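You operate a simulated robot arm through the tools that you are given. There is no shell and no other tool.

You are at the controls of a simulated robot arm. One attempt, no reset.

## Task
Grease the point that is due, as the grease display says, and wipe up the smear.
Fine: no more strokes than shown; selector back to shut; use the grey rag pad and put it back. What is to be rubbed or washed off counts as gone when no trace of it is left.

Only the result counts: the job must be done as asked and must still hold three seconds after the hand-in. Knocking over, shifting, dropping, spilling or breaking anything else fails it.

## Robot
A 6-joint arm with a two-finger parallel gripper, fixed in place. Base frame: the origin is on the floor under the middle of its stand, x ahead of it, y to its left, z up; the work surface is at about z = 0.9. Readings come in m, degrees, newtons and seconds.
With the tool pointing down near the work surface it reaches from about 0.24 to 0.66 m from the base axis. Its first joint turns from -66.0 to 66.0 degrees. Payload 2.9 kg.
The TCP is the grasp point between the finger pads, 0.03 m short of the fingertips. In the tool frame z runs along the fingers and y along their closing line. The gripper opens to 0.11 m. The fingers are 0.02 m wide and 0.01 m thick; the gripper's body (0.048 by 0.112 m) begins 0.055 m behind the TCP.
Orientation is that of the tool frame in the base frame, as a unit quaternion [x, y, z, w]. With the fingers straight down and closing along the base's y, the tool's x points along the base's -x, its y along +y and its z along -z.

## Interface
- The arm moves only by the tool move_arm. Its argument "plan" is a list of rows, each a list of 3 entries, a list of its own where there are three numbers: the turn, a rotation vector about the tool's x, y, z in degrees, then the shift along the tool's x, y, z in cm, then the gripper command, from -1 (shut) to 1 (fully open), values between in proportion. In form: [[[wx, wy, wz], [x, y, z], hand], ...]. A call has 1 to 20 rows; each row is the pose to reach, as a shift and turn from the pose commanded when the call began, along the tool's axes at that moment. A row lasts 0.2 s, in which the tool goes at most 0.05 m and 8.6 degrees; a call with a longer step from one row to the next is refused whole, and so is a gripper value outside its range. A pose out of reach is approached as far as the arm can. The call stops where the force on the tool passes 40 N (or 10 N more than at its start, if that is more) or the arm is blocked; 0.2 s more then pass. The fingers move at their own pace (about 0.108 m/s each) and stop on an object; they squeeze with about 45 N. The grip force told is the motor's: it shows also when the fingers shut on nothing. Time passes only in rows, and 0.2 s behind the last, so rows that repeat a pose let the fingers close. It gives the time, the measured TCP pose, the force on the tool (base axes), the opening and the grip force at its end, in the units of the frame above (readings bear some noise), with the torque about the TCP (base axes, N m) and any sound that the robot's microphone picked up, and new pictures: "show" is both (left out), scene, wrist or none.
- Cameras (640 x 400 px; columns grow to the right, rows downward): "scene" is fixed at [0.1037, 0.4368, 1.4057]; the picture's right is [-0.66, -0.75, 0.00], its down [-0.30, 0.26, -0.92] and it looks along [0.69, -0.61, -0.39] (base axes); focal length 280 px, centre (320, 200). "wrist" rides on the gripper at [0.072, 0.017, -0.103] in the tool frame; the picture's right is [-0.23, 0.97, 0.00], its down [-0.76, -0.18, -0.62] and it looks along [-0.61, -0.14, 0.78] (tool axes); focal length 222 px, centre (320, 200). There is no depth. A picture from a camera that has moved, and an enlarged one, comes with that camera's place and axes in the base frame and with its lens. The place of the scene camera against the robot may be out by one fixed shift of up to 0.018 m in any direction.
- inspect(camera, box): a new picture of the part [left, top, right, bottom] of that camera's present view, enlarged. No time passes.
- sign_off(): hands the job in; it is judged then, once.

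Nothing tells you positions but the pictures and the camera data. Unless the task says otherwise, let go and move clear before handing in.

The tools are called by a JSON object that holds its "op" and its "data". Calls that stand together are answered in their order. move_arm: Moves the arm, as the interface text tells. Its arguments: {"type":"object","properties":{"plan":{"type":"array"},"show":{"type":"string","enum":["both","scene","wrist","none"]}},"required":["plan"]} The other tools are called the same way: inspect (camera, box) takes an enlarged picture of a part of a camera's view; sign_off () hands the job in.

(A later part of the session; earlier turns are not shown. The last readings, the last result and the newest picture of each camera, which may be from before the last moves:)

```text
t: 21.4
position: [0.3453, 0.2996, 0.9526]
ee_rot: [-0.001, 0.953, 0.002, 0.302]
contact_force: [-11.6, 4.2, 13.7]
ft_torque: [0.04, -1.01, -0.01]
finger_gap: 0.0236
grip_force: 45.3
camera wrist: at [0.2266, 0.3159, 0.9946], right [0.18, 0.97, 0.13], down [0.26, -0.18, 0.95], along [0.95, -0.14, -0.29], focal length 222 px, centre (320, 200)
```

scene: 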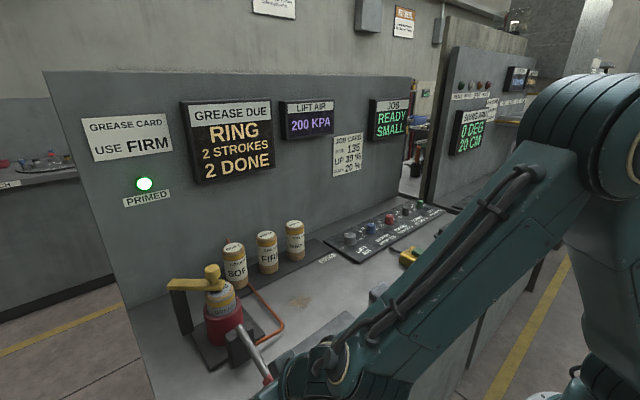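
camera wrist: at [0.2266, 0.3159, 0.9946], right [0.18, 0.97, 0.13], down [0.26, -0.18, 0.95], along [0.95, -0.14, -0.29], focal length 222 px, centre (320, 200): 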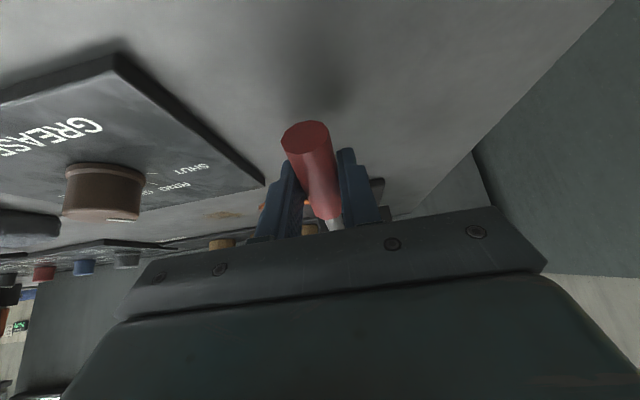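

2 DONE is now shown, so there must be no more strokes. I'll raise the lever back to its top rest position.

{"op": "move_arm", "data": {"plan": [[[0, 3, 0], [-0.34, 0, -0.87], -1], [[0, 7, 0], [-0.73, 0, -1.71], -1], [[0, 11, 0], [-1.18, 0.05, -2.53], -1], [[0, 15, 0], [-1.69, 0.1, -3.31], -1], [[0, 19, 0], [-2.26, 0.15, -4.05], -1], [[0, 23, 0], [-2.88, 0.2, -4.75], -1], [[0, 27, 0], [-3.53, 0.25, -5.41], -1], [[0, 31, 0], [-4.24, 0.25, -6.02], -1], [[0, 35, 0], [-4.99, 0.25, -6.58], -1], [[0, 35, 0], [-4.99, 0.25, -6.58], -1]]}}

```text
t: 23.6
position: [0.3477, 0.2998, 1.033]
ee_rot: [0.001, 1.0, -0.001, -0.002]
contact_force: [-2.8, -9.1, 4.1]
ft_torque: [-0.01, -0.92, 0.08]
finger_gap: 0.0231
grip_force: 45.6
camera wrist: at [0.2769, 0.3167, 1.1358], right [0.23, 0.97, 0.0], down [0.76, -0.18, 0.62], along [0.6, -0.14, -0.78], focal length 222 px, centre (320, 200)
```

scene: 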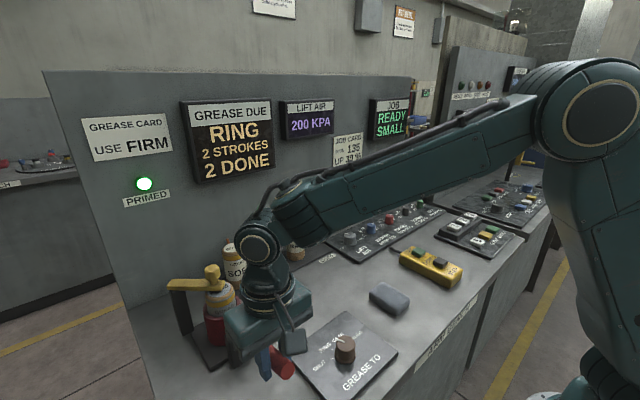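
wrist: 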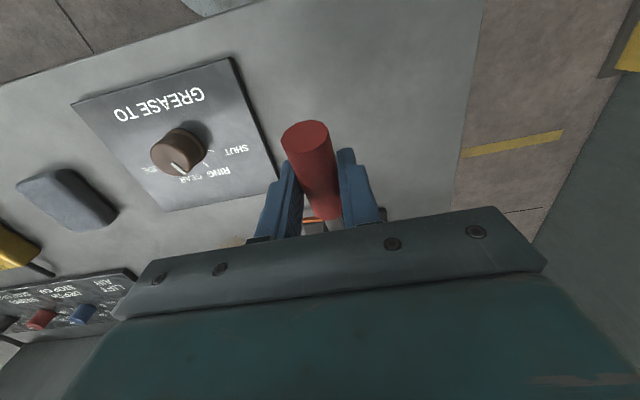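

The lever is at the top. I'll open the gripper in place to see whether it holds by itself.

{"op": "move_arm", "data": {"plan": [[[0, 0, 0], [0, 0, 0], 0], [[0, 0, 0], [0, 0, 0], 1], [[0, 0, 0], [0, 0, 0], 1], [[0, 0, 0], [0, 0, 0], 1]]}}

```text
t: 24.6
position: [0.3492, 0.3008, 1.0349]
ee_rot: [0.0, 1.0, 0.001, 0.0]
contact_force: [0.5, 0.1, 0.0]
ft_torque: [0.01, 0.01, 0.01]
finger_gap: 0.11
grip_force: 0.0
camera wrist: at [0.2769, 0.3174, 1.1362], right [0.23, 0.97, 0.0], down [0.76, -0.18, 0.62], along [0.61, -0.14, -0.78], focal length 222 px, centre (320, 200)
```

scene: 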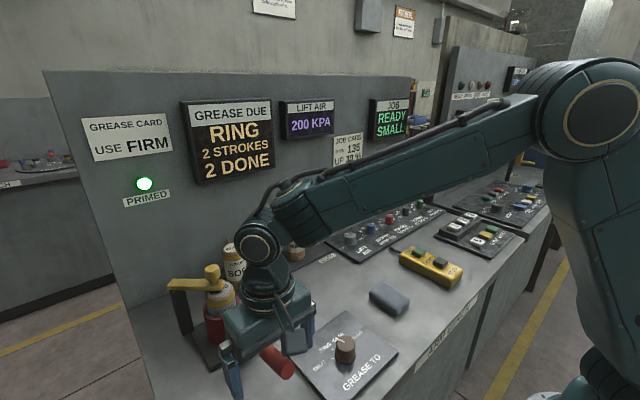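
wrist: 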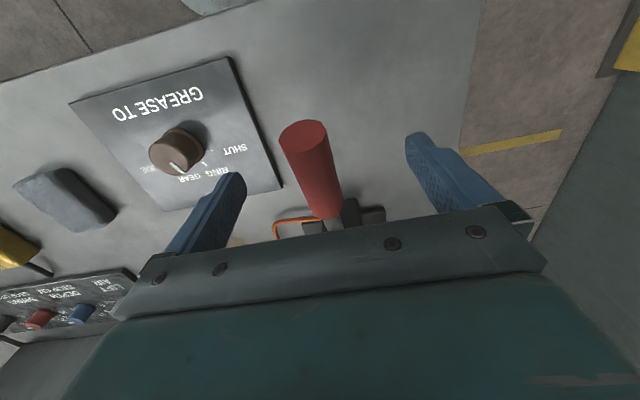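

The lever holds at the top. Next I'll lift clear, move back over the knob with a 40° yaw and stop just above it.

{"op": "move_arm", "data": {"plan": [[[0, 0, 0], [0, 0, -4], 1], [[0, 0, 0], [0, 0, -8], 1], [[0, 0, 8], [0.1, -3, -8], 1], [[0, 0, 16], [0.2, -6, -8], 1], [[0, 0, 24], [0.3, -9, -8], 1], [[0, 0, 32], [0.4, -12, -8], 1], [[0, 0, 40], [0.45, -15.05, -7], 1], [[0, 0, 40], [0.45, -15.05, -3], 1], [[0, 0, 40], [0.45, -15.05, 0], 1], [[0, 0, 40], [0.45, -15.05, 0], 1]]}}

```text
t: 26.8
position: [0.3425, 0.1517, 1.0317]
ee_rot: [0.341, 0.94, 0.0, 0.0]
contact_force: [0.2, 1.1, 0.7]
ft_torque: [-0.03, 0.01, 0.0]
finger_gap: 0.1101
grip_force: 0.0
camera wrist: at [0.2995, 0.2106, 1.1344], right [0.8, 0.6, 0.0], down [0.47, -0.63, 0.62], along [0.37, -0.5, -0.78], focal length 222 px, centre (320, 200)
```

scene: 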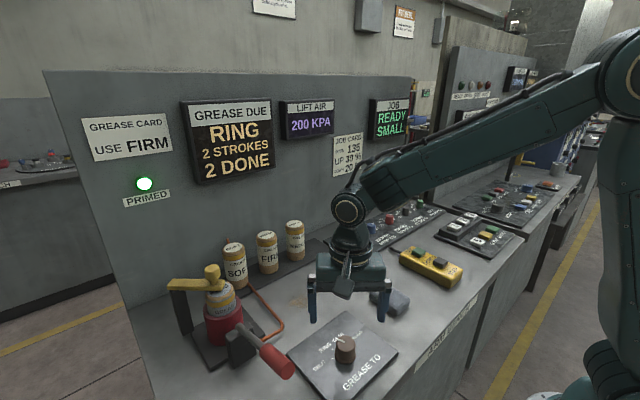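
wrist: 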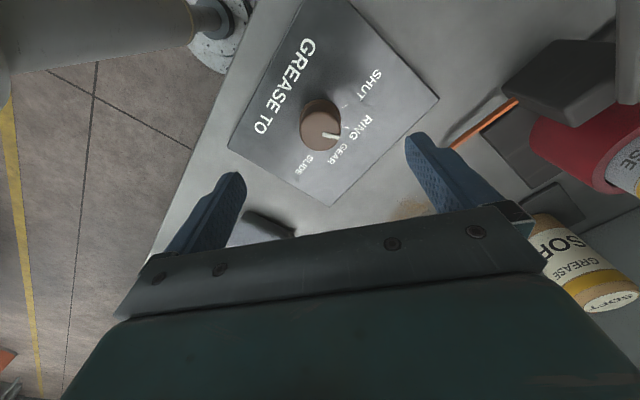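

{"op": "move_arm", "data": {"plan": [[[0, 0, 0], [-0.2, 0, 4], 1], [[0, 0, 0], [-0.2, 0, 8.1], 1], [[0, 0, 0], [-0.2, 0, 8.1], 0], [[0, 0, 0], [-0.2, 0, 8.1], -1], [[0, 0, 0], [-0.2, 0, 8.1], -1], [[0, 0, 0], [-0.2, 0, 8.1], -1]], "show": "wrist"}}

```text
t: 28.2
position: [0.3452, 0.1485, 0.9521]
ee_rot: [0.342, 0.94, 0.001, 0.0]
contact_force: [1.4, -0.6, -4.8]
ft_torque: [-0.01, -0.4, -0.01]
finger_gap: 0.0397
grip_force: 45.7
camera wrist: at [0.3021, 0.2081, 1.0549], right [0.8, 0.6, 0.0], down [0.47, -0.63, 0.62], along [0.37, -0.5, -0.78], focal length 222 px, centre (320, 200)
```

wrist: 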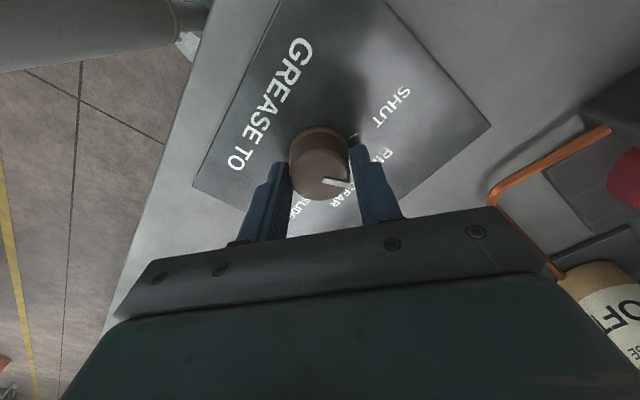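

The knob is gripped again. I'll turn it back 40° to SHUT, let go and check.

{"op": "move_arm", "data": {"plan": [[[0, 0, -8], [0, 0, 0], -1], [[0, 0, -16], [0, 0, 0], -1], [[0, 0, -24], [0, 0, 0], -1], [[0, 0, -32], [0, 0, 0], -1], [[0, 0, -40], [0, 0, 0], -1], [[0, 0, -41], [0, 0, 0], -1], [[0, 0, -41], [0, 0, 0], 0.6], [[0, 0, -41], [0, 0, 0], 0.6], [[0, 0, -41], [0, 0, -4], 0.6], [[0, 0, -41], [0, 0, -8], 1], [[0, 0, -41], [0, 0, -8], 1]]}}

```text
t: 30.6
position: [0.3468, 0.15, 1.0319]
ee_rot: [-0.009, 1.0, 0.0, 0.0]
contact_force: [0.7, -0.3, 0.5]
ft_torque: [0.0, -0.04, -0.03]
finger_gap: 0.1103
grip_force: 0.1
camera wrist: at [0.2743, 0.165, 1.1348], right [0.21, 0.98, 0.0], down [0.77, -0.16, 0.62], along [0.61, -0.13, -0.78], focal length 222 px, centre (320, 200)
```

scene: 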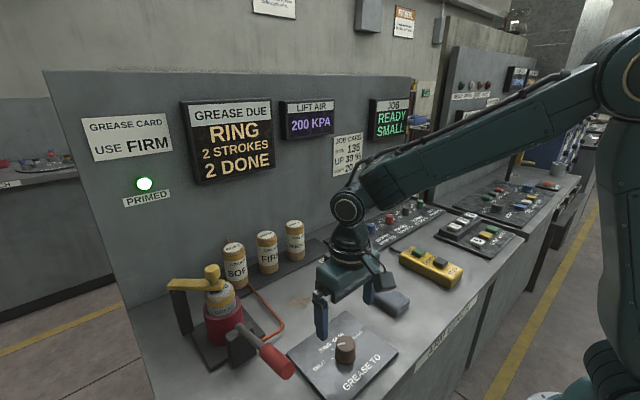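
wrist: 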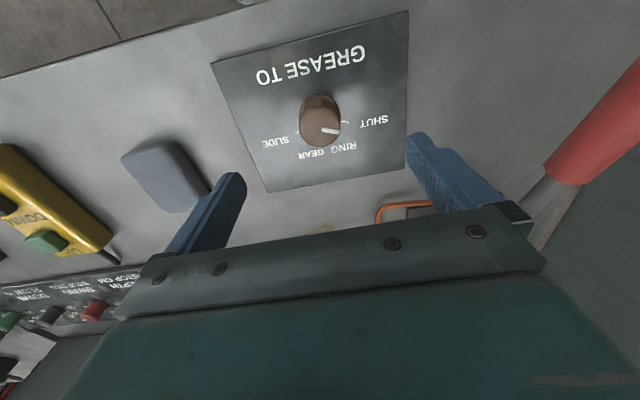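

{"op": "inspect", "data": {"camera": "wrist", "box": [270, 80, 370, 160]}}

{"op": "inspect", "data": {"camera": "wrist", "box": [110, 120, 230, 230]}}

{"op": "inspect", "data": {"camera": "scene", "box": [300, 310, 400, 390]}}

```text
5.00 times, centred on (320, 120) of wrist
camera zoom: at [0.2743, 0.165, 1.1348], right [0.21, 0.98, 0.0], down [0.77, -0.16, 0.62], along [0.61, -0.13, -0.78], focal length 1111 px, centre (320, 600)
```

zoom: 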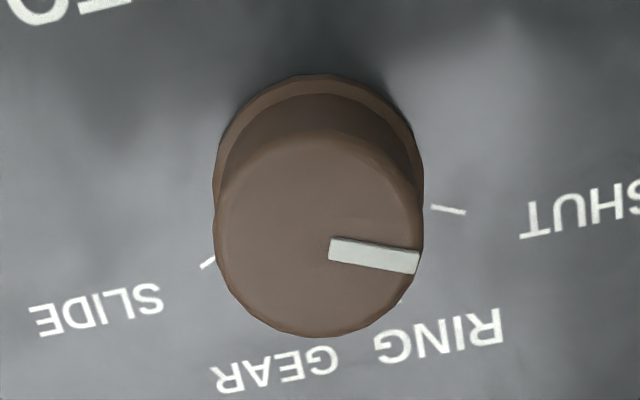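

```text
3.64 times, centred on (170, 175) of wrist
camera zoom: at [0.2743, 0.165, 1.1348], right [0.21, 0.98, 0.0], down [0.77, -0.16, 0.62], along [0.61, -0.13, -0.78], focal length 808 px, centre (866, 291)
```

zoom: 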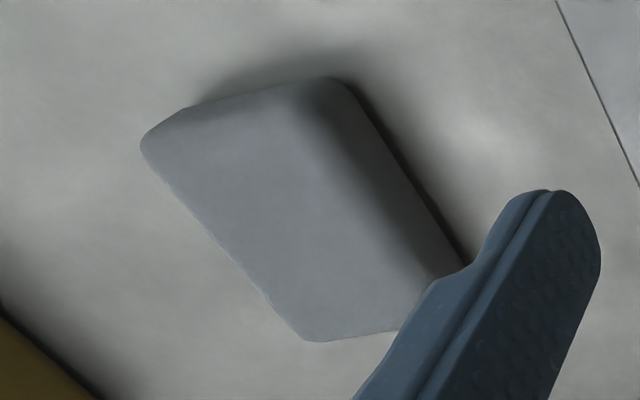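

```text
5.00 times, centred on (350, 350) of scene
camera zoom: at [0.1037, 0.4368, 1.4057], right [-0.66, -0.75, 0.0], down [-0.3, 0.26, -0.92], along [0.69, -0.61, -0.39], focal length 1397 px, centre (170, -550)
```

zoom: 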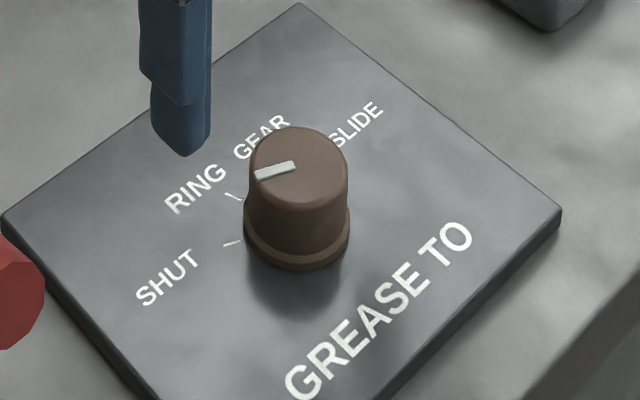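

The selector is back at SHUT and its pointer lines up with the tick as it did at the start. Now I'll move up and over to look closely at the rag pad.

{"op": "move_arm", "data": {"plan": [[[0, 0, 1], [0.5, -2, -4], 1], [[0, 0, 1], [1.5, -6, -6.5], 1], [[0, 0, 1], [2.5, -10, -8], 1], [[0, 0, 1], [3.5, -14, -9], 1], [[0, 0, 1], [4.7, -18, -9], 1], [[0, 0, 1], [4.7, -18, -9], 1]]}}

```text
t: 32.0
position: [0.3031, -0.0303, 1.1224]
ee_rot: [-0.001, 1.0, 0.001, 0.0]
contact_force: [0.1, 0.5, 0.6]
ft_torque: [-0.01, -0.02, 0.0]
finger_gap: 0.1097
grip_force: 0.0
camera wrist: at [0.2312, -0.014, 1.2235], right [0.23, 0.97, 0.0], down [0.76, -0.18, 0.62], along [0.61, -0.14, -0.78], focal length 222 px, centre (320, 200)
```

scene: 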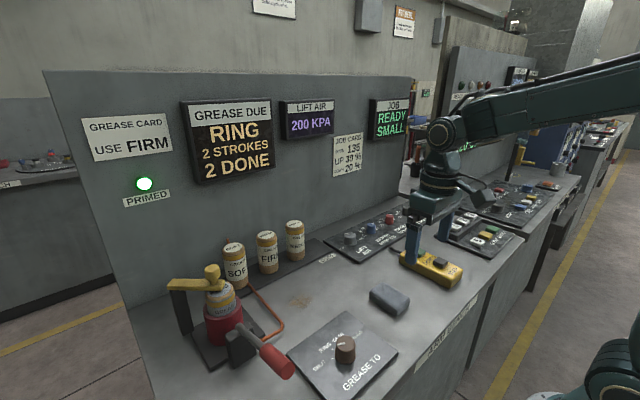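
wrist: 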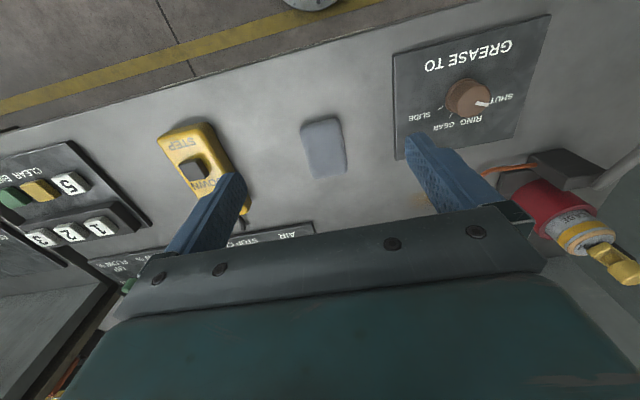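

{"op": "inspect", "data": {"camera": "wrist", "box": [275, 100, 375, 190]}}

{"op": "inspect", "data": {"camera": "scene", "box": [355, 275, 425, 325]}}

{"op": "inspect", "data": {"camera": "scene", "box": [260, 270, 340, 330]}}

```text
4.44 times, centred on (325, 145) of wrist
camera zoom: at [0.2312, -0.014, 1.2235], right [0.23, 0.97, 0.0], down [0.76, -0.18, 0.62], along [0.61, -0.14, -0.78], focal length 987 px, centre (298, 444)
```

zoom: 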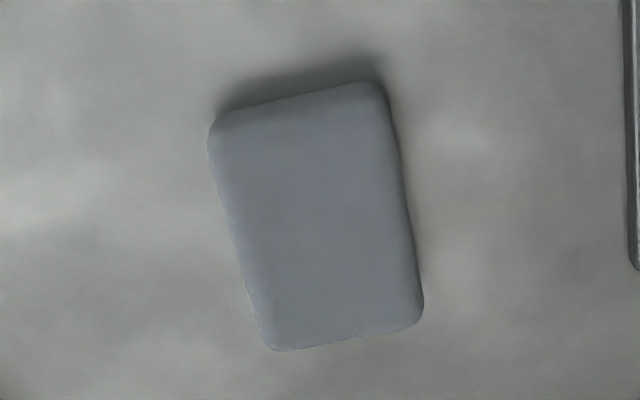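

```text
8.00 times, centred on (390, 300) of scene
camera zoom: at [0.1037, 0.4368, 1.4057], right [-0.66, -0.75, 0.0], down [-0.3, 0.26, -0.92], along [0.69, -0.61, -0.39], focal length 2236 px, centre (-240, -600)
```

zoom: 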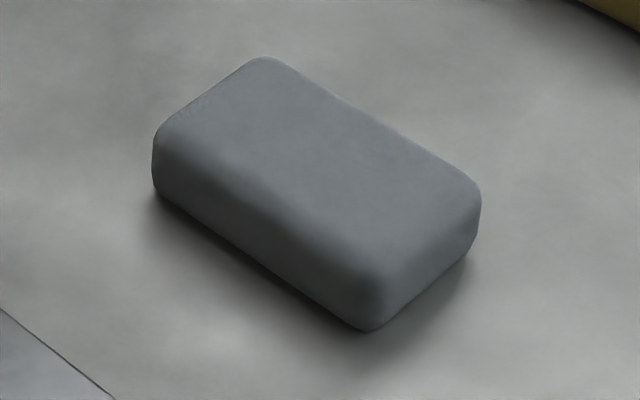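

```text
6.67 times, centred on (300, 300) of scene
camera zoom: at [0.1037, 0.4368, 1.4057], right [-0.66, -0.75, 0.0], down [-0.3, 0.26, -0.92], along [0.69, -0.61, -0.39], focal length 1863 px, centre (453, -467)
```

zoom: 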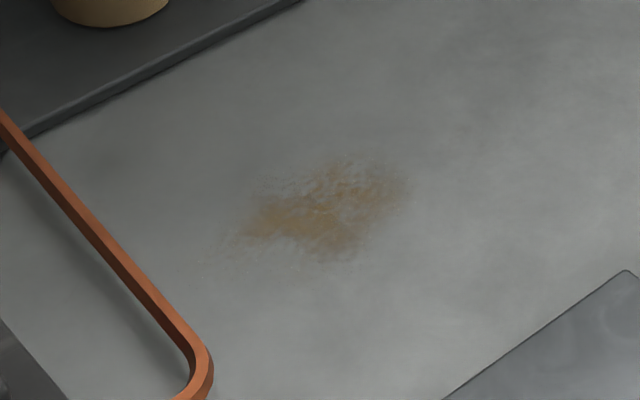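

The pad lies square to the axes, centred at about (0.377, -0.039), roughly 8.6 × 5.4 × 2.5 cm. I'll move above it and check alignment before going down.

{"op": "move_arm", "data": {"plan": [[[0, 0, 0], [-2.5, -0.3, 3], 1], [[0, 0, 0], [-5, -0.6, 6], 1], [[0, 0, 0], [-7.5, -0.85, 9], 1], [[0, 0, 0], [-7.5, -0.85, 12.7], 1], [[0, 0, 0], [-7.5, -0.85, 12.7], 1]]}}

```text
t: 33.2
position: [0.3787, -0.0415, 0.9956]
ee_rot: [-0.001, 1.0, 0.0, 0.001]
contact_force: [0.6, 0.4, -0.5]
ft_torque: [-0.03, 0.02, 0.05]
finger_gap: 0.1098
grip_force: 0.0
camera wrist: at [0.3074, -0.0249, 1.0973], right [0.23, 0.97, 0.0], down [0.76, -0.18, 0.62], along [0.61, -0.14, -0.78], focal length 222 px, centre (320, 200)
```

scene: 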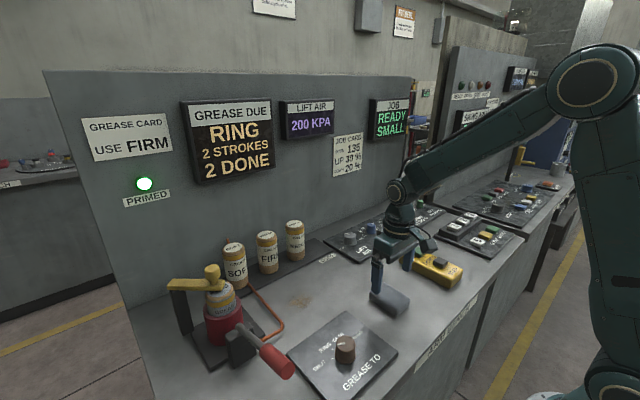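
wrist: 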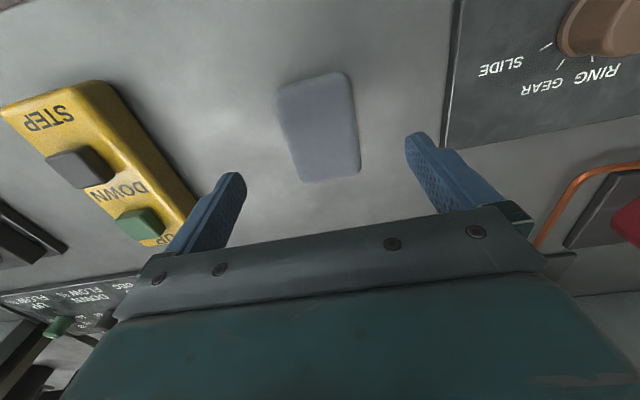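

The pad is centred between the fingers. I'll go down to about z 0.94 and close on it.

{"op": "move_arm", "data": {"plan": [[[0, 0, 0], [0.15, 0.15, 3], 1], [[0, 0, 0], [0.15, 0.15, 5.5], 1], [[0, 0, 0], [0.15, 0.15, 5.5], 0.3], [[0, 0, 0], [0.15, 0.15, 5.5], -1], [[0, 0, 0], [0.15, 0.15, 5.5], -1], [[0, 0, 0], [0.15, 0.15, 5.5], -1]]}}

```text
t: 34.6
position: [0.3742, -0.0378, 0.942]
ee_rot: [0.0, 1.0, 0.001, 0.001]
contact_force: [0.0, 1.5, -0.2]
ft_torque: [-0.01, 0.04, 0.04]
finger_gap: 0.0584
grip_force: 45.3
camera wrist: at [0.3036, -0.0225, 1.0432], right [0.23, 0.97, 0.0], down [0.76, -0.18, 0.62], along [0.61, -0.14, -0.78], focal length 222 px, centre (320, 200)
```

scene: 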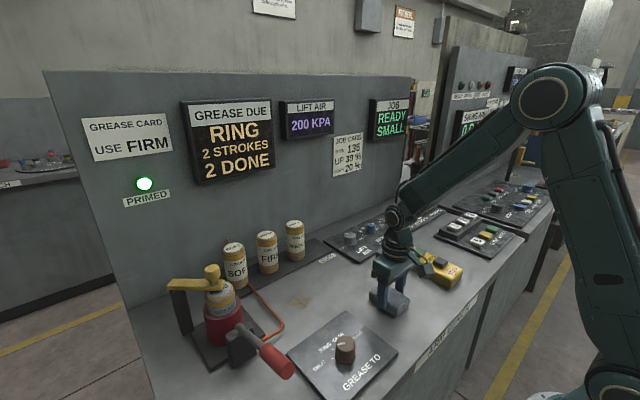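
wrist: 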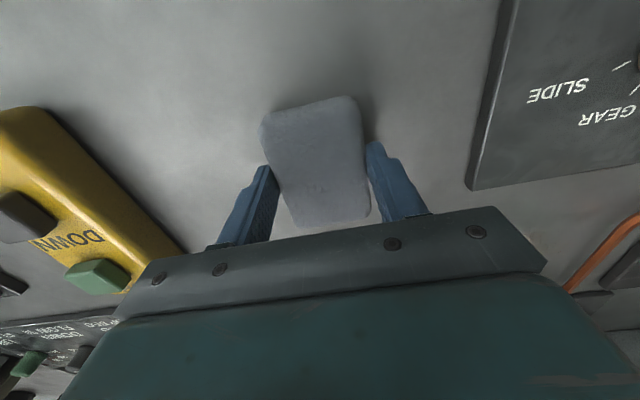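

The rag pad is gripped at a 5.8 cm opening. I'll lift it and carry it over the smear.

{"op": "move_arm", "data": {"plan": [[[0, 0, 0], [0, 0, -3], -1], [[0, 0, 0], [0, 0, -6], -1], [[0, 0, 0], [-3, 3.3, -6], -1], [[0, 0, 0], [-6, 6.6, -6], -1], [[0, 0, 0], [-9, 9.9, -6], -1], [[0, 0, 0], [-12, 13.2, -6], -1], [[0, 0, 0], [-14.75, 16.2, -6], -1], [[0, 0, 0], [-14.75, 16.2, -5], -1]]}}

```text
t: 36.4
position: [0.521, 0.125, 0.9916]
ee_rot: [0.0, 1.0, 0.001, 0.0]
contact_force: [-0.2, -0.6, 0.2]
ft_torque: [0.03, 0.02, 0.03]
finger_gap: 0.0
grip_force: 37.9
camera wrist: at [0.4498, 0.1402, 1.094], right [0.23, 0.97, 0.0], down [0.76, -0.18, 0.62], along [0.61, -0.14, -0.78], focal length 222 px, centre (320, 200)
```

scene: 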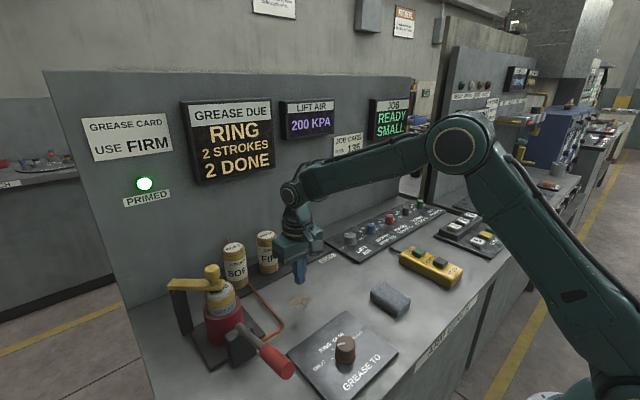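
wrist: 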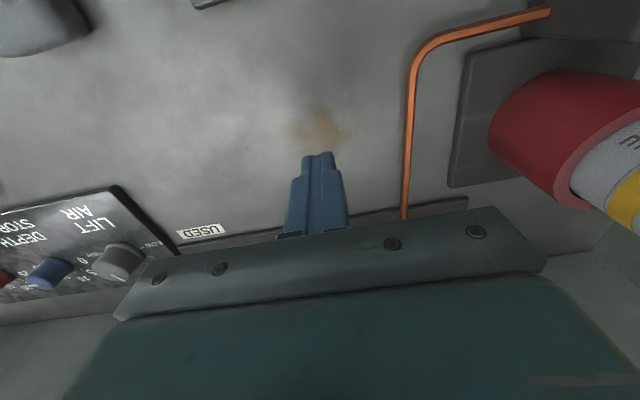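

The pad slipped out of the grip on lifting. It still appears to lie in its place, and nothing was knocked. I'll check the pad's pose and the smear before going back for a deeper grip.

{"op": "inspect", "data": {"camera": "scene", "box": [355, 275, 425, 325]}}

{"op": "inspect", "data": {"camera": "wrist", "box": [250, 60, 440, 180]}}

```text
8.00 times, centred on (390, 300) of scene
camera zoom: at [0.1037, 0.4368, 1.4057], right [-0.66, -0.75, 0.0], down [-0.3, 0.26, -0.92], along [0.69, -0.61, -0.39], focal length 2236 px, centre (-240, -600)
```

zoom: 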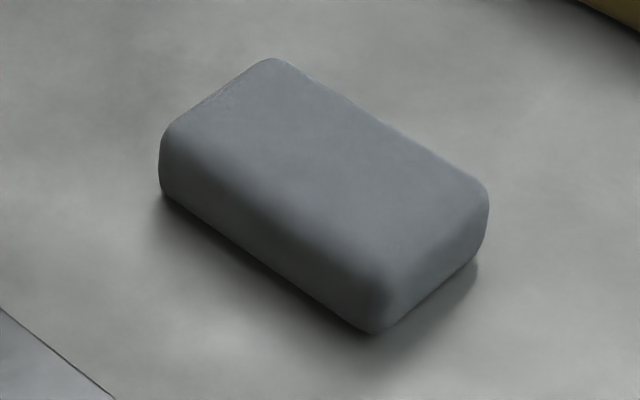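

```text
3.33 times, centred on (345, 120) of wrist
camera zoom: at [0.4498, 0.1402, 1.094], right [0.23, 0.97, 0.0], down [0.76, -0.18, 0.62], along [0.61, -0.14, -0.78], focal length 740 px, centre (237, 467)
```

zoom: 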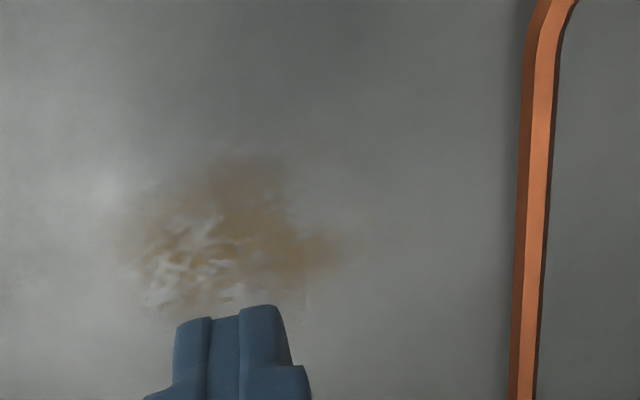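

The pad shifted only 2–3 mm. The smear covers about x 0.50–0.546, y 0.09–0.165. I'll return over the pad with the gripper open.

{"op": "move_arm", "data": {"plan": [[[0, 0, 0], [2, -2, -1], 1], [[0, 0, 0], [5, -5.3, -1], 1], [[0, 0, 0], [8, -8.6, -1], 1], [[0, 0, 0], [11, -11.9, -1], 1], [[0, 0, 0], [14, -15.2, -1], 1], [[0, 0, 0], [14.75, -16.4, 0], 1], [[0, 0, 0], [14.75, -16.4, 0], 1]]}}

```text
t: 38.0
position: [0.3752, -0.0408, 0.9915]
ee_rot: [0.0, 1.0, 0.0, 0.0]
contact_force: [0.2, 0.3, 0.0]
ft_torque: [0.02, 0.01, 0.02]
finger_gap: 0.1102
grip_force: 0.1
camera wrist: at [0.3038, -0.024, 1.0918], right [0.23, 0.97, 0.0], down [0.76, -0.18, 0.62], along [0.61, -0.14, -0.78], focal length 222 px, centre (320, 200)
```

scene: 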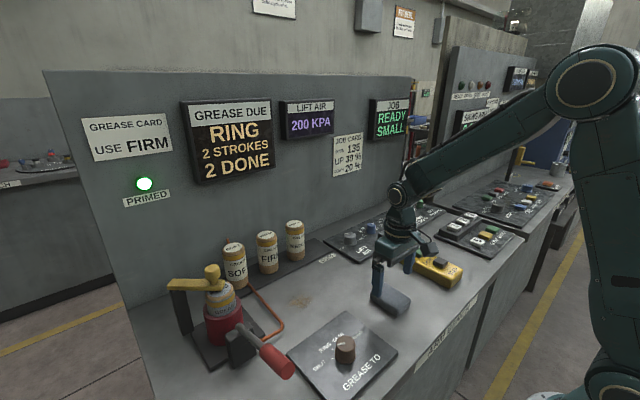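
wrist: 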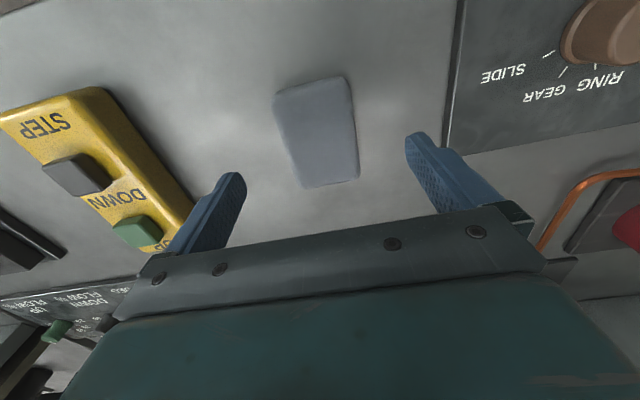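

{"op": "move_arm", "data": {"plan": [[[0, 0, 0], [-0.1, 0.1, 3], 1], [[0, 0, 0], [-0.1, 0.1, 5.2], 1], [[0, 0, 0], [-0.1, 0.1, 5.8], 1], [[0, 0, 0], [-0.1, 0.1, 5.8], 1]], "show": "none"}}

```text
t: 39.0
position: [0.3757, -0.0394, 0.931]
ee_rot: [0.0, 1.0, 0.001, 0.0]
contact_force: [0.8, 0.0, 0.5]
ft_torque: [-0.01, 0.01, -0.02]
finger_gap: 0.1098
grip_force: 0.1
```

No contact with the bench. I'll raise 2 mm for clearance and close on the pad.

{"op": "move_arm", "data": {"plan": [[[0, 0, 0], [0, 0, -0.2], 0.3], [[0, 0, 0], [0, 0, -0.2], -0.3], [[0, 0, 0], [0, 0, -0.2], -1], [[0, 0, 0], [0, 0, -0.2], -1], [[0, 0, 0], [0, 0, -0.2], -1], [[0, 0, 0], [0, 0, -0.2], -1]]}}

```text
t: 40.4
position: [0.3759, -0.0389, 0.9342]
ee_rot: [0.0, 1.0, 0.001, 0.0]
contact_force: [-0.2, -0.1, 0.1]
ft_torque: [0.01, 0.02, 0.04]
finger_gap: 0.0583
grip_force: 44.9
camera wrist: at [0.3046, -0.0227, 1.0364], right [0.23, 0.97, 0.0], down [0.76, -0.18, 0.62], along [0.61, -0.14, -0.78], focal length 222 px, centre (320, 200)
```

scene: 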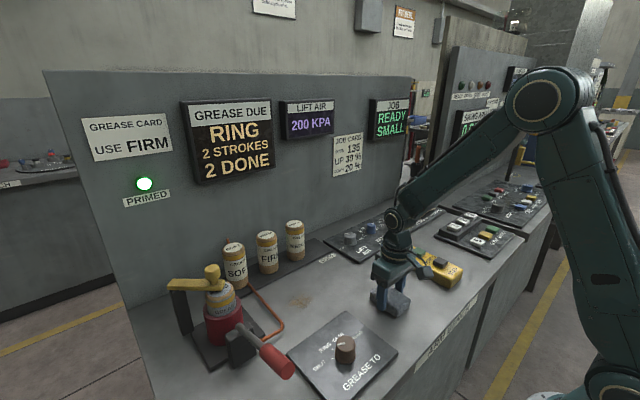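
wrist: 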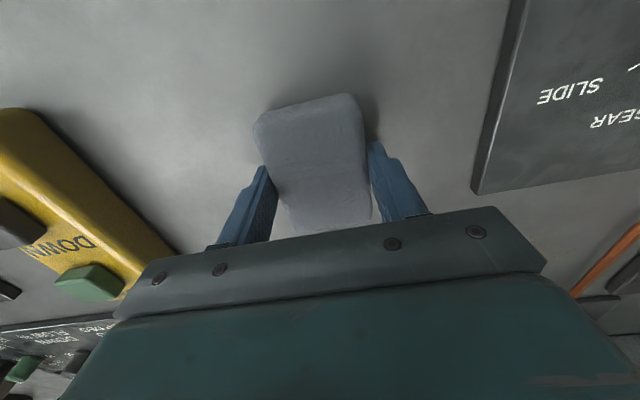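

The grip is closed at 5.8 cm. I'll lift slowly and check the hold.

{"op": "move_arm", "data": {"plan": [[[0, 0, 0], [0, 0, -0.3], -1], [[0, 0, 0], [0, 0, -0.8], -1], [[0, 0, 0], [0, 0, -1.5], -1], [[0, 0, 0], [0, 0, -2], -1]]}}

```text
t: 41.4
position: [0.3764, -0.0387, 0.9547]
ee_rot: [0.0, 1.0, 0.0, -0.001]
contact_force: [0.0, -0.1, -0.9]
ft_torque: [0.01, -0.01, -0.01]
finger_gap: 0.0584
grip_force: 44.9
camera wrist: at [0.3044, -0.0231, 1.0569], right [0.23, 0.97, 0.0], down [0.76, -0.18, 0.62], along [0.61, -0.14, -0.78], focal length 222 px, centre (320, 200)
```

scene: 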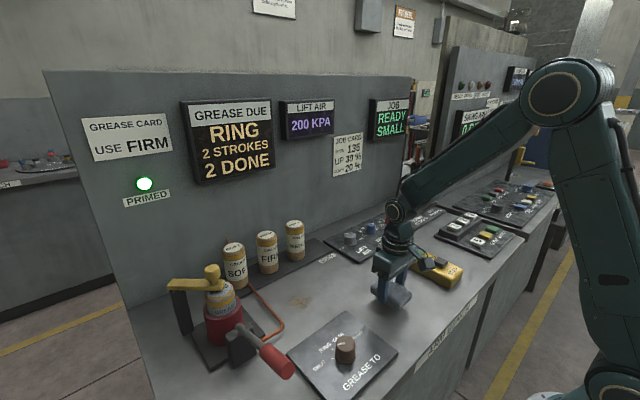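
wrist: 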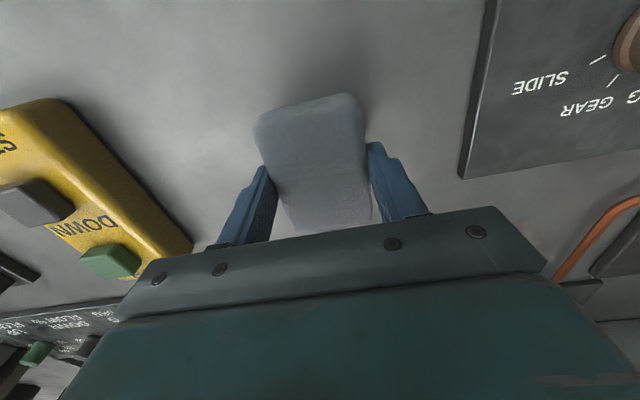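

The pad is held. I'll lift a bit more and carry it gently to above the smear.

{"op": "move_arm", "data": {"plan": [[[0, 0, 0], [0, 0, -1.5], -1], [[0, 0, 0], [0, 0, -3], -1], [[0, 0, 0], [-1, 1, -3.2], -1], [[0, 0, 0], [-3, 3.2, -3.2], -1], [[0, 0, 0], [-5, 5.4, -3.2], -1], [[0, 0, 0], [-7, 7.7, -3.2], -1], [[0, 0, 0], [-9, 9.9, -3.2], -1], [[0, 0, 0], [-11, 12.1, -3.2], -1], [[0, 0, 0], [-13, 14.3, -3.2], -1], [[0, 0, 0], [-14.3, 15.8, -3.2], -1], [[0, 0, 0], [-14.8, 16.3, -3], -1], [[0, 0, 0], [-14.8, 16.3, -3], -1]]}}

```text
t: 44.0
position: [0.5254, 0.1226, 0.9855]
ee_rot: [0.0, 1.0, 0.0, 0.001]
contact_force: [-0.1, 0.3, -0.2]
ft_torque: [0.01, 0.0, -0.03]
finger_gap: 0.0583
grip_force: 44.8
camera wrist: at [0.4533, 0.1392, 1.0872], right [0.23, 0.97, 0.0], down [0.76, -0.18, 0.62], along [0.61, -0.14, -0.78], focal length 222 px, centre (320, 200)
```

scene: 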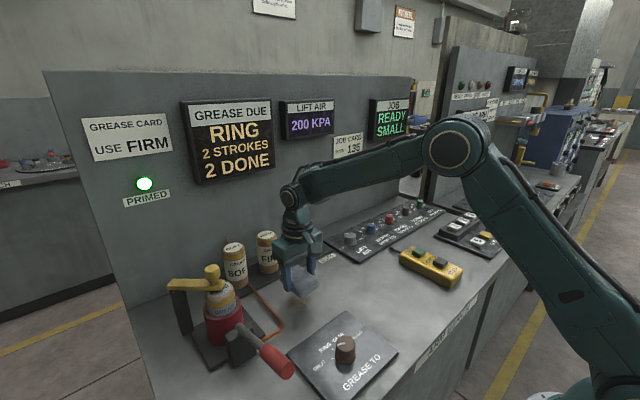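
wrist: 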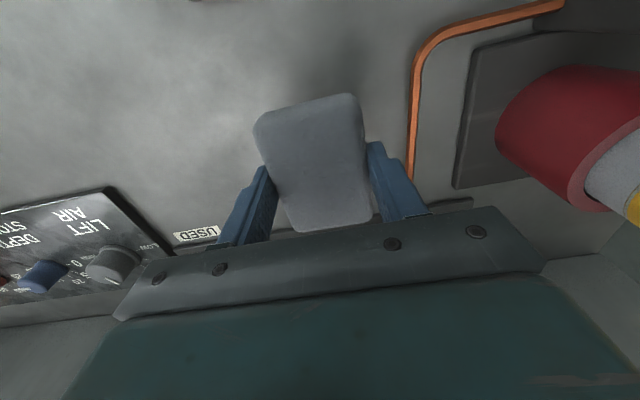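

The pad is over the smear. I'll lower it in small steps until it touches the bench.

{"op": "move_arm", "data": {"plan": [[[0, 0, 0], [0, 0, 2], -1], [[0, 0, 0], [0, 0, 4], -1], [[0, 0, 0], [0, 0, 4.7], -1], [[0, 0, 0], [0, 0, 5.0], -1], [[0, 0, 0], [0, 0, 5.15], -1], [[0, 0, 0], [0, 0, 5.15], -1]], "show": "none"}}

```text
t: 45.4
position: [0.5244, 0.1234, 0.9341]
ee_rot: [-0.001, 1.0, 0.001, 0.0]
contact_force: [-0.9, -3.0, 11.0]
ft_torque: [-0.16, 0.14, -0.01]
finger_gap: 0.0583
grip_force: 44.7
```

The pad is in contact at about 11 N. I'll rub over the whole smear area, staying clear of the hose.

{"op": "move_arm", "data": {"plan": [[[0, 0, 0], [0, -1, 0], -1], [[0, 0, 0], [1.2, -1.5, 0], -1], [[0, 0, 0], [0, -1.5, 0], -1], [[0, 0, 0], [-1.2, -1.5, 0], -1], [[0, 0, 0], [0, -1.5, 0], -1], [[0, 0, 0], [1.2, -0.5, 0], -1], [[0, 0, 0], [0, 0, 0], -1], [[0, 0, 0], [-1.2, 0, 0], -1], [[0, 0, 0], [0, 0, 0], -1], [[0, 0, 0], [1.2, 0.5, 0], -1], [[0, 0, 0], [1.2, 1.5, 0], -1], [[0, 0, 0], [0, 1.5, 0], -1], [[0, 0, 0], [-1.2, 1.5, 0], -1], [[0, 0, 0], [0, 1.5, 0], -1], [[0, 0, 0], [0, 2.2, 0], -1], [[0, 0, 0], [1.2, 2.2, 0], -1], [[0, 0, 0], [0, 2.2, 0], -1], [[0, 0, 0], [-1.2, 2.2, 0], -1], [[0, 0, 0], [0, 1.2, 0], -1], [[0, 0, 0], [0, 0, 0], -1]]}}

```text
t: 49.6
position: [0.5237, 0.1254, 0.9328]
ee_rot: [-0.002, 1.0, 0.001, 0.001]
contact_force: [-0.3, 8.6, 17.8]
ft_torque: [0.18, 0.05, -0.05]
finger_gap: 0.0586
grip_force: 45.1
camera wrist: at [0.4516, 0.1397, 1.0356], right [0.23, 0.97, 0.0], down [0.76, -0.18, 0.62], along [0.61, -0.14, -0.78], focal length 222 px, centre (320, 200)
```

scene: 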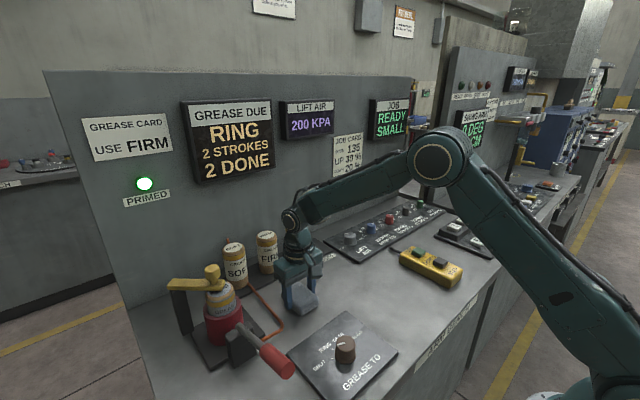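
wrist: 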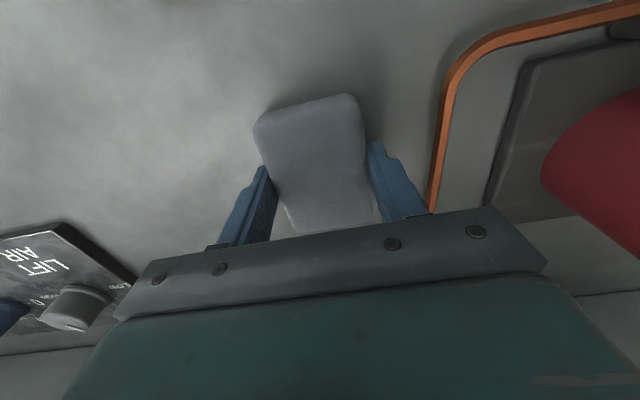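

One pass is done. I'll lift the pad and move aside to see what remains.

{"op": "move_arm", "data": {"plan": [[[0, 0, 0], [0, 0, -1], -1], [[0, 0, 0], [0, 0, -3], -1], [[0, 0, 0], [0, 0, -5], -1], [[0, 0, 0], [2, -2, -6], -1], [[0, 0, 0], [4, -4, -6], -1], [[0, 0, 0], [6, -6, -6], -1], [[0, 0, 0], [8, -8, -6], -1], [[0, 0, 0], [10, -10, -6], -1], [[0, 0, 0], [10, -10, -6], -1]]}}

```text
t: 51.6
position: [0.4244, 0.024, 0.9948]
ee_rot: [0.0, 1.0, 0.001, 0.0]
contact_force: [-0.5, -0.8, -0.1]
ft_torque: [0.01, 0.01, 0.0]
finger_gap: 0.0588
grip_force: 44.6
camera wrist: at [0.3525, 0.0396, 1.0969], right [0.23, 0.97, 0.0], down [0.76, -0.18, 0.62], along [0.61, -0.14, -0.78], focal length 222 px, centre (320, 200)
```

scene: 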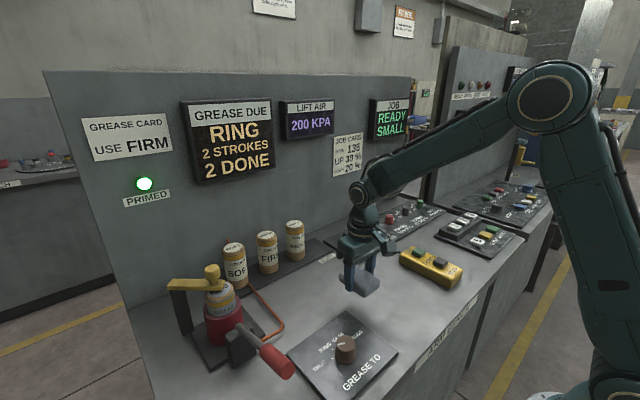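
wrist: 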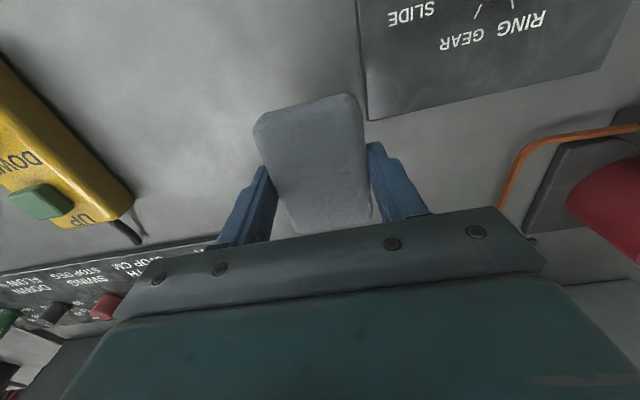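

{"op": "inspect", "data": {"camera": "scene", "box": [260, 270, 340, 330]}}

{"op": "inspect", "data": {"camera": "scene", "box": [280, 285, 320, 315]}}

```text
6.67 times, centred on (300, 300) of scene
camera zoom: at [0.1037, 0.4368, 1.4057], right [-0.66, -0.75, 0.0], down [-0.3, 0.26, -0.92], along [0.69, -0.61, -0.39], focal length 1863 px, centre (453, -467)
```

zoom: 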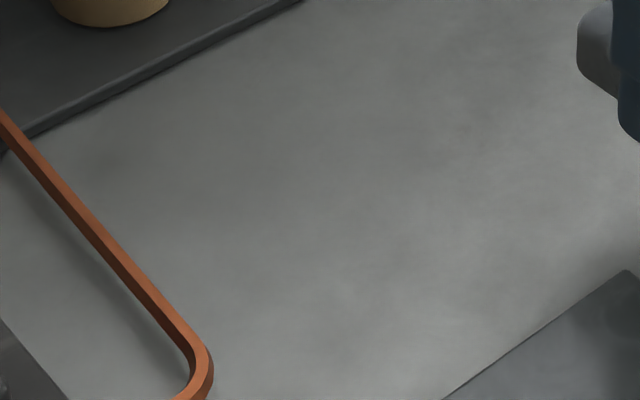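

```text
13.33 times, centred on (300, 300) of scene
camera zoom: at [0.1037, 0.4368, 1.4057], right [-0.66, -0.75, 0.0], down [-0.3, 0.26, -0.92], along [0.69, -0.61, -0.39], focal length 3726 px, centre (587, -1133)
```

zoom: 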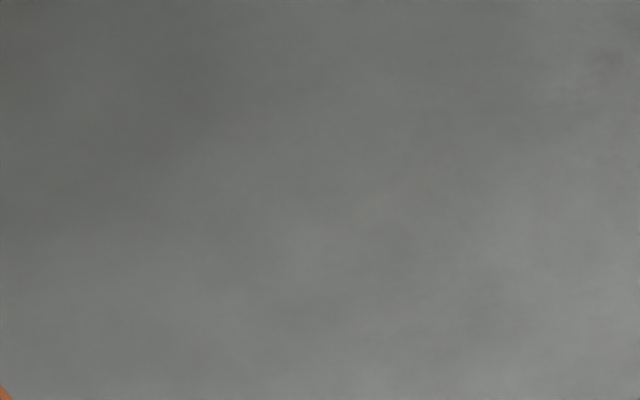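

No trace is visible any more. To be safe against a faint residue I'll make a second pass over the same area.

{"op": "move_arm", "data": {"plan": [[[0, 0, 0], [-2, 2, 0], -1], [[0, 0, 0], [-4, 4, 0], -1], [[0, 0, 0], [-6, 6, 0], -1], [[0, 0, 0], [-8, 8, 0], -1], [[0, 0, 0], [-10, 10, 0.5], -1], [[0, 0, 0], [-10, 10, 3], -1], [[0, 0, 0], [-10, 10, 5], -1], [[0, 0, 0], [-10, 10, 5.7], -1], [[0, 0, 0], [-10, 10, 6.0], -1], [[0, 0, 0], [-10, 10, 6.0], -1]], "show": "scene"}}

```text
t: 53.8
position: [0.5248, 0.1235, 0.9337]
ee_rot: [0.001, 1.0, 0.001, 0.0]
contact_force: [-0.3, 0.6, 2.9]
ft_torque: [-0.05, -0.03, 0.0]
finger_gap: 0.0585
grip_force: 45.0
```

scene: 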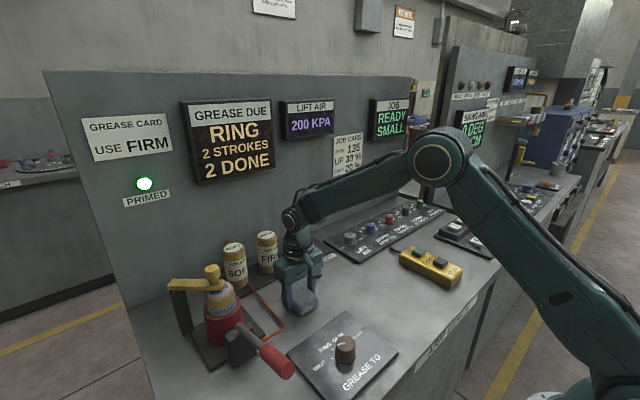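

{"op": "move_arm", "data": {"plan": [[[0, 0, 0], [0, 0, 0.12], -1], [[0, 0, 0], [0, -1, 0.12], -1], [[0, 0, 0], [1.2, -1.7, 0.12], -1], [[0, 0, 0], [0, -1.7, 0.12], -1], [[0, 0, 0], [-1.2, -1.7, 0.12], -1], [[0, 0, 0], [0, -1, 0.12], -1], [[0, 0, 0], [1.2, -0.3, 0.12], -1], [[0, 0, 0], [0, 0, 0.12], -1], [[0, 0, 0], [-1.2, 0, 0.12], -1], [[0, 0, 0], [0, 0.3, 0.12], -1], [[0, 0, 0], [1.2, 1, 0.12], -1], [[0, 0, 0], [0, 1.3, 0.12], -1], [[0, 0, 0], [-1.2, 1.3, 0.12], -1], [[0, 0, 0], [0, 2.0, 0.12], -1], [[0, 0, 0], [1.2, 2.4, 0.12], -1], [[0, 0, 0], [0, 2.4, 0.12], -1], [[0, 0, 0], [-1.2, 2.4, 0.12], -1], [[0, 0, 0], [0, 1.2, 0.12], -1], [[0, 0, 0], [0, 0, 0.12], -1]], "show": "scene"}}

```text
t: 57.8
position: [0.5245, 0.1251, 0.9328]
ee_rot: [-0.001, 1.0, 0.001, 0.001]
contact_force: [-0.2, 10.3, 20.0]
ft_torque: [0.24, -0.1, 0.03]
finger_gap: 0.0585
grip_force: 44.8
```

scene: 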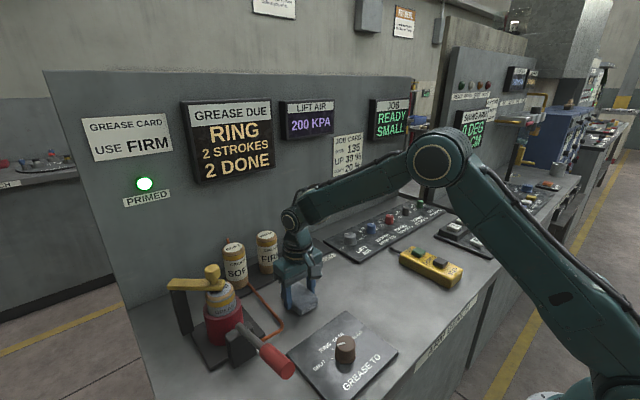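

The second pass is done. I'll lift the pad and carry it back to its original place.

{"op": "move_arm", "data": {"plan": [[[0, 0, 0], [0, 0, -1], -1], [[0, 0, 0], [0, 0, -3], -1], [[0, 0, 0], [0, 0, -5], -1], [[0, 0, 0], [1.5, -1.7, -5.2], -1], [[0, 0, 0], [3.5, -3.9, -5.2], -1], [[0, 0, 0], [5.5, -6.1, -5.2], -1], [[0, 0, 0], [7.5, -8.3, -5.2], -1], [[0, 0, 0], [9.5, -10.6, -5.2], -1], [[0, 0, 0], [11.5, -12.8, -5.2], -1], [[0, 0, 0], [13.3, -14.8, -5.2], -1], [[0, 0, 0], [14.55, -16.2, -5], -1], [[0, 0, 0], [14.55, -16.2, -3.5], -1], [[0, 0, 0], [14.55, -16.2, -2], -1], [[0, 0, 0], [14.55, -16.2, -2], -1]]}}

```text
t: 60.8
position: [0.3784, -0.0395, 0.9514]
ee_rot: [0.001, 1.0, 0.001, -0.001]
contact_force: [-0.1, -1.3, -0.4]
ft_torque: [-0.01, -0.01, 0.02]
finger_gap: 0.0586
grip_force: 44.9
camera wrist: at [0.3071, -0.0227, 1.0529], right [0.23, 0.97, 0.0], down [0.76, -0.18, 0.62], along [0.61, -0.14, -0.78], focal length 222 px, centre (320, 200)
```

scene: 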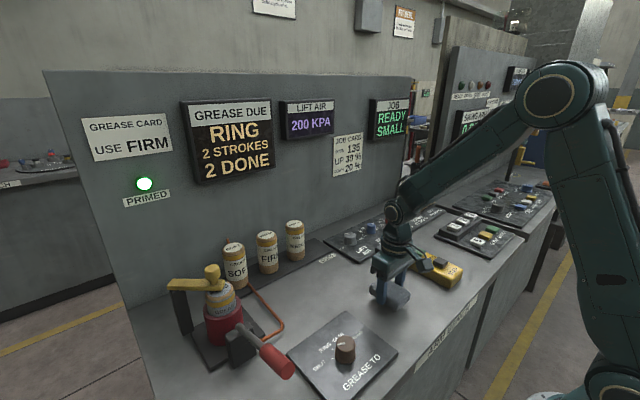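
wrist: 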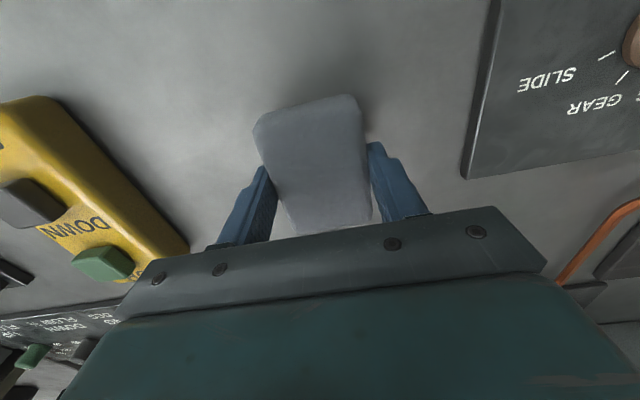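

{"op": "move_arm", "data": {"plan": [[[0, 0, 0], [0, 0, 0.8], -1], [[0, 0, 0], [0, 0, 1.5], -1], [[0, 0, 0], [0, 0, 1.8], -1], [[0, 0, 0], [0, 0, 1.9], -1], [[0, 0, 0], [0, 0, 1.9], -1]], "show": "wrist"}}

```text
t: 62.0
position: [0.3784, -0.038, 0.9341]
ee_rot: [0.0, 1.0, 0.0, 0.0]
contact_force: [-2.8, -1.1, 13.0]
ft_torque: [-0.02, -0.07, 0.01]
finger_gap: 0.0583
grip_force: 44.7
camera wrist: at [0.3064, -0.0222, 1.0351], right [0.23, 0.97, 0.0], down [0.76, -0.18, 0.62], along [0.61, -0.14, -0.78], focal length 222 px, centre (320, 200)
```

wrist: 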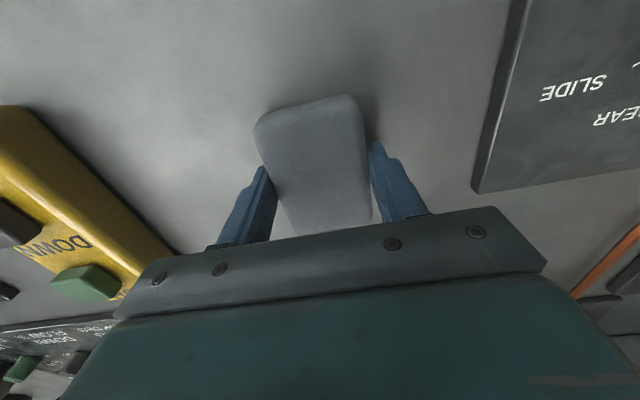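

The pad is down on the bench in its place. I'll open the gripper and lift straight up.

{"op": "move_arm", "data": {"plan": [[[0, 0, 0], [0, 0, -0.1], 0.3], [[0, 0, 0], [0, 0, -0.1], 0.5], [[0, 0, 0], [0, 0, -0.1], 1], [[0, 0, 0], [0, 0, -0.1], 1], [[0, 0, 0], [0, 0, -3], 1], [[0, 0, 0], [0, 0, -7], 1], [[0, 0, 0], [0, 0, -11], 1], [[0, 0, 0], [1, 0, -15], 1], [[0, 0, 0], [3, 0, -18], 1], [[0, 0, 0], [5, 0, -20], 1], [[0, 0, 0], [7.5, 0, -20], 1], [[0, 0, 0], [7.5, 0, -20], 1]]}}

```text
t: 64.6
position: [0.3028, -0.0399, 1.1332]
ee_rot: [0.0, 1.0, 0.001, 0.0]
contact_force: [-1.0, 0.0, -0.3]
ft_torque: [0.0, 0.01, 0.01]
finger_gap: 0.1101
grip_force: 0.0
camera wrist: at [0.2315, -0.0238, 1.2348], right [0.23, 0.97, 0.0], down [0.76, -0.18, 0.62], along [0.61, -0.14, -0.78], focal length 222 px, centre (320, 200)
```

scene: 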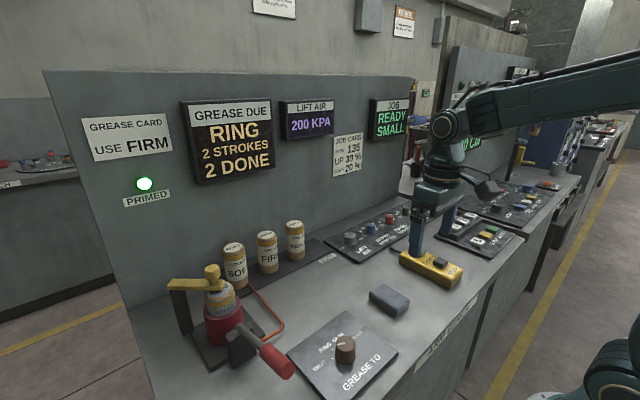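
wrist: 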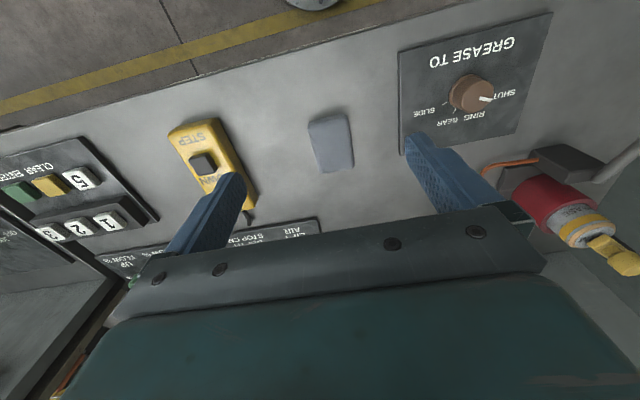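

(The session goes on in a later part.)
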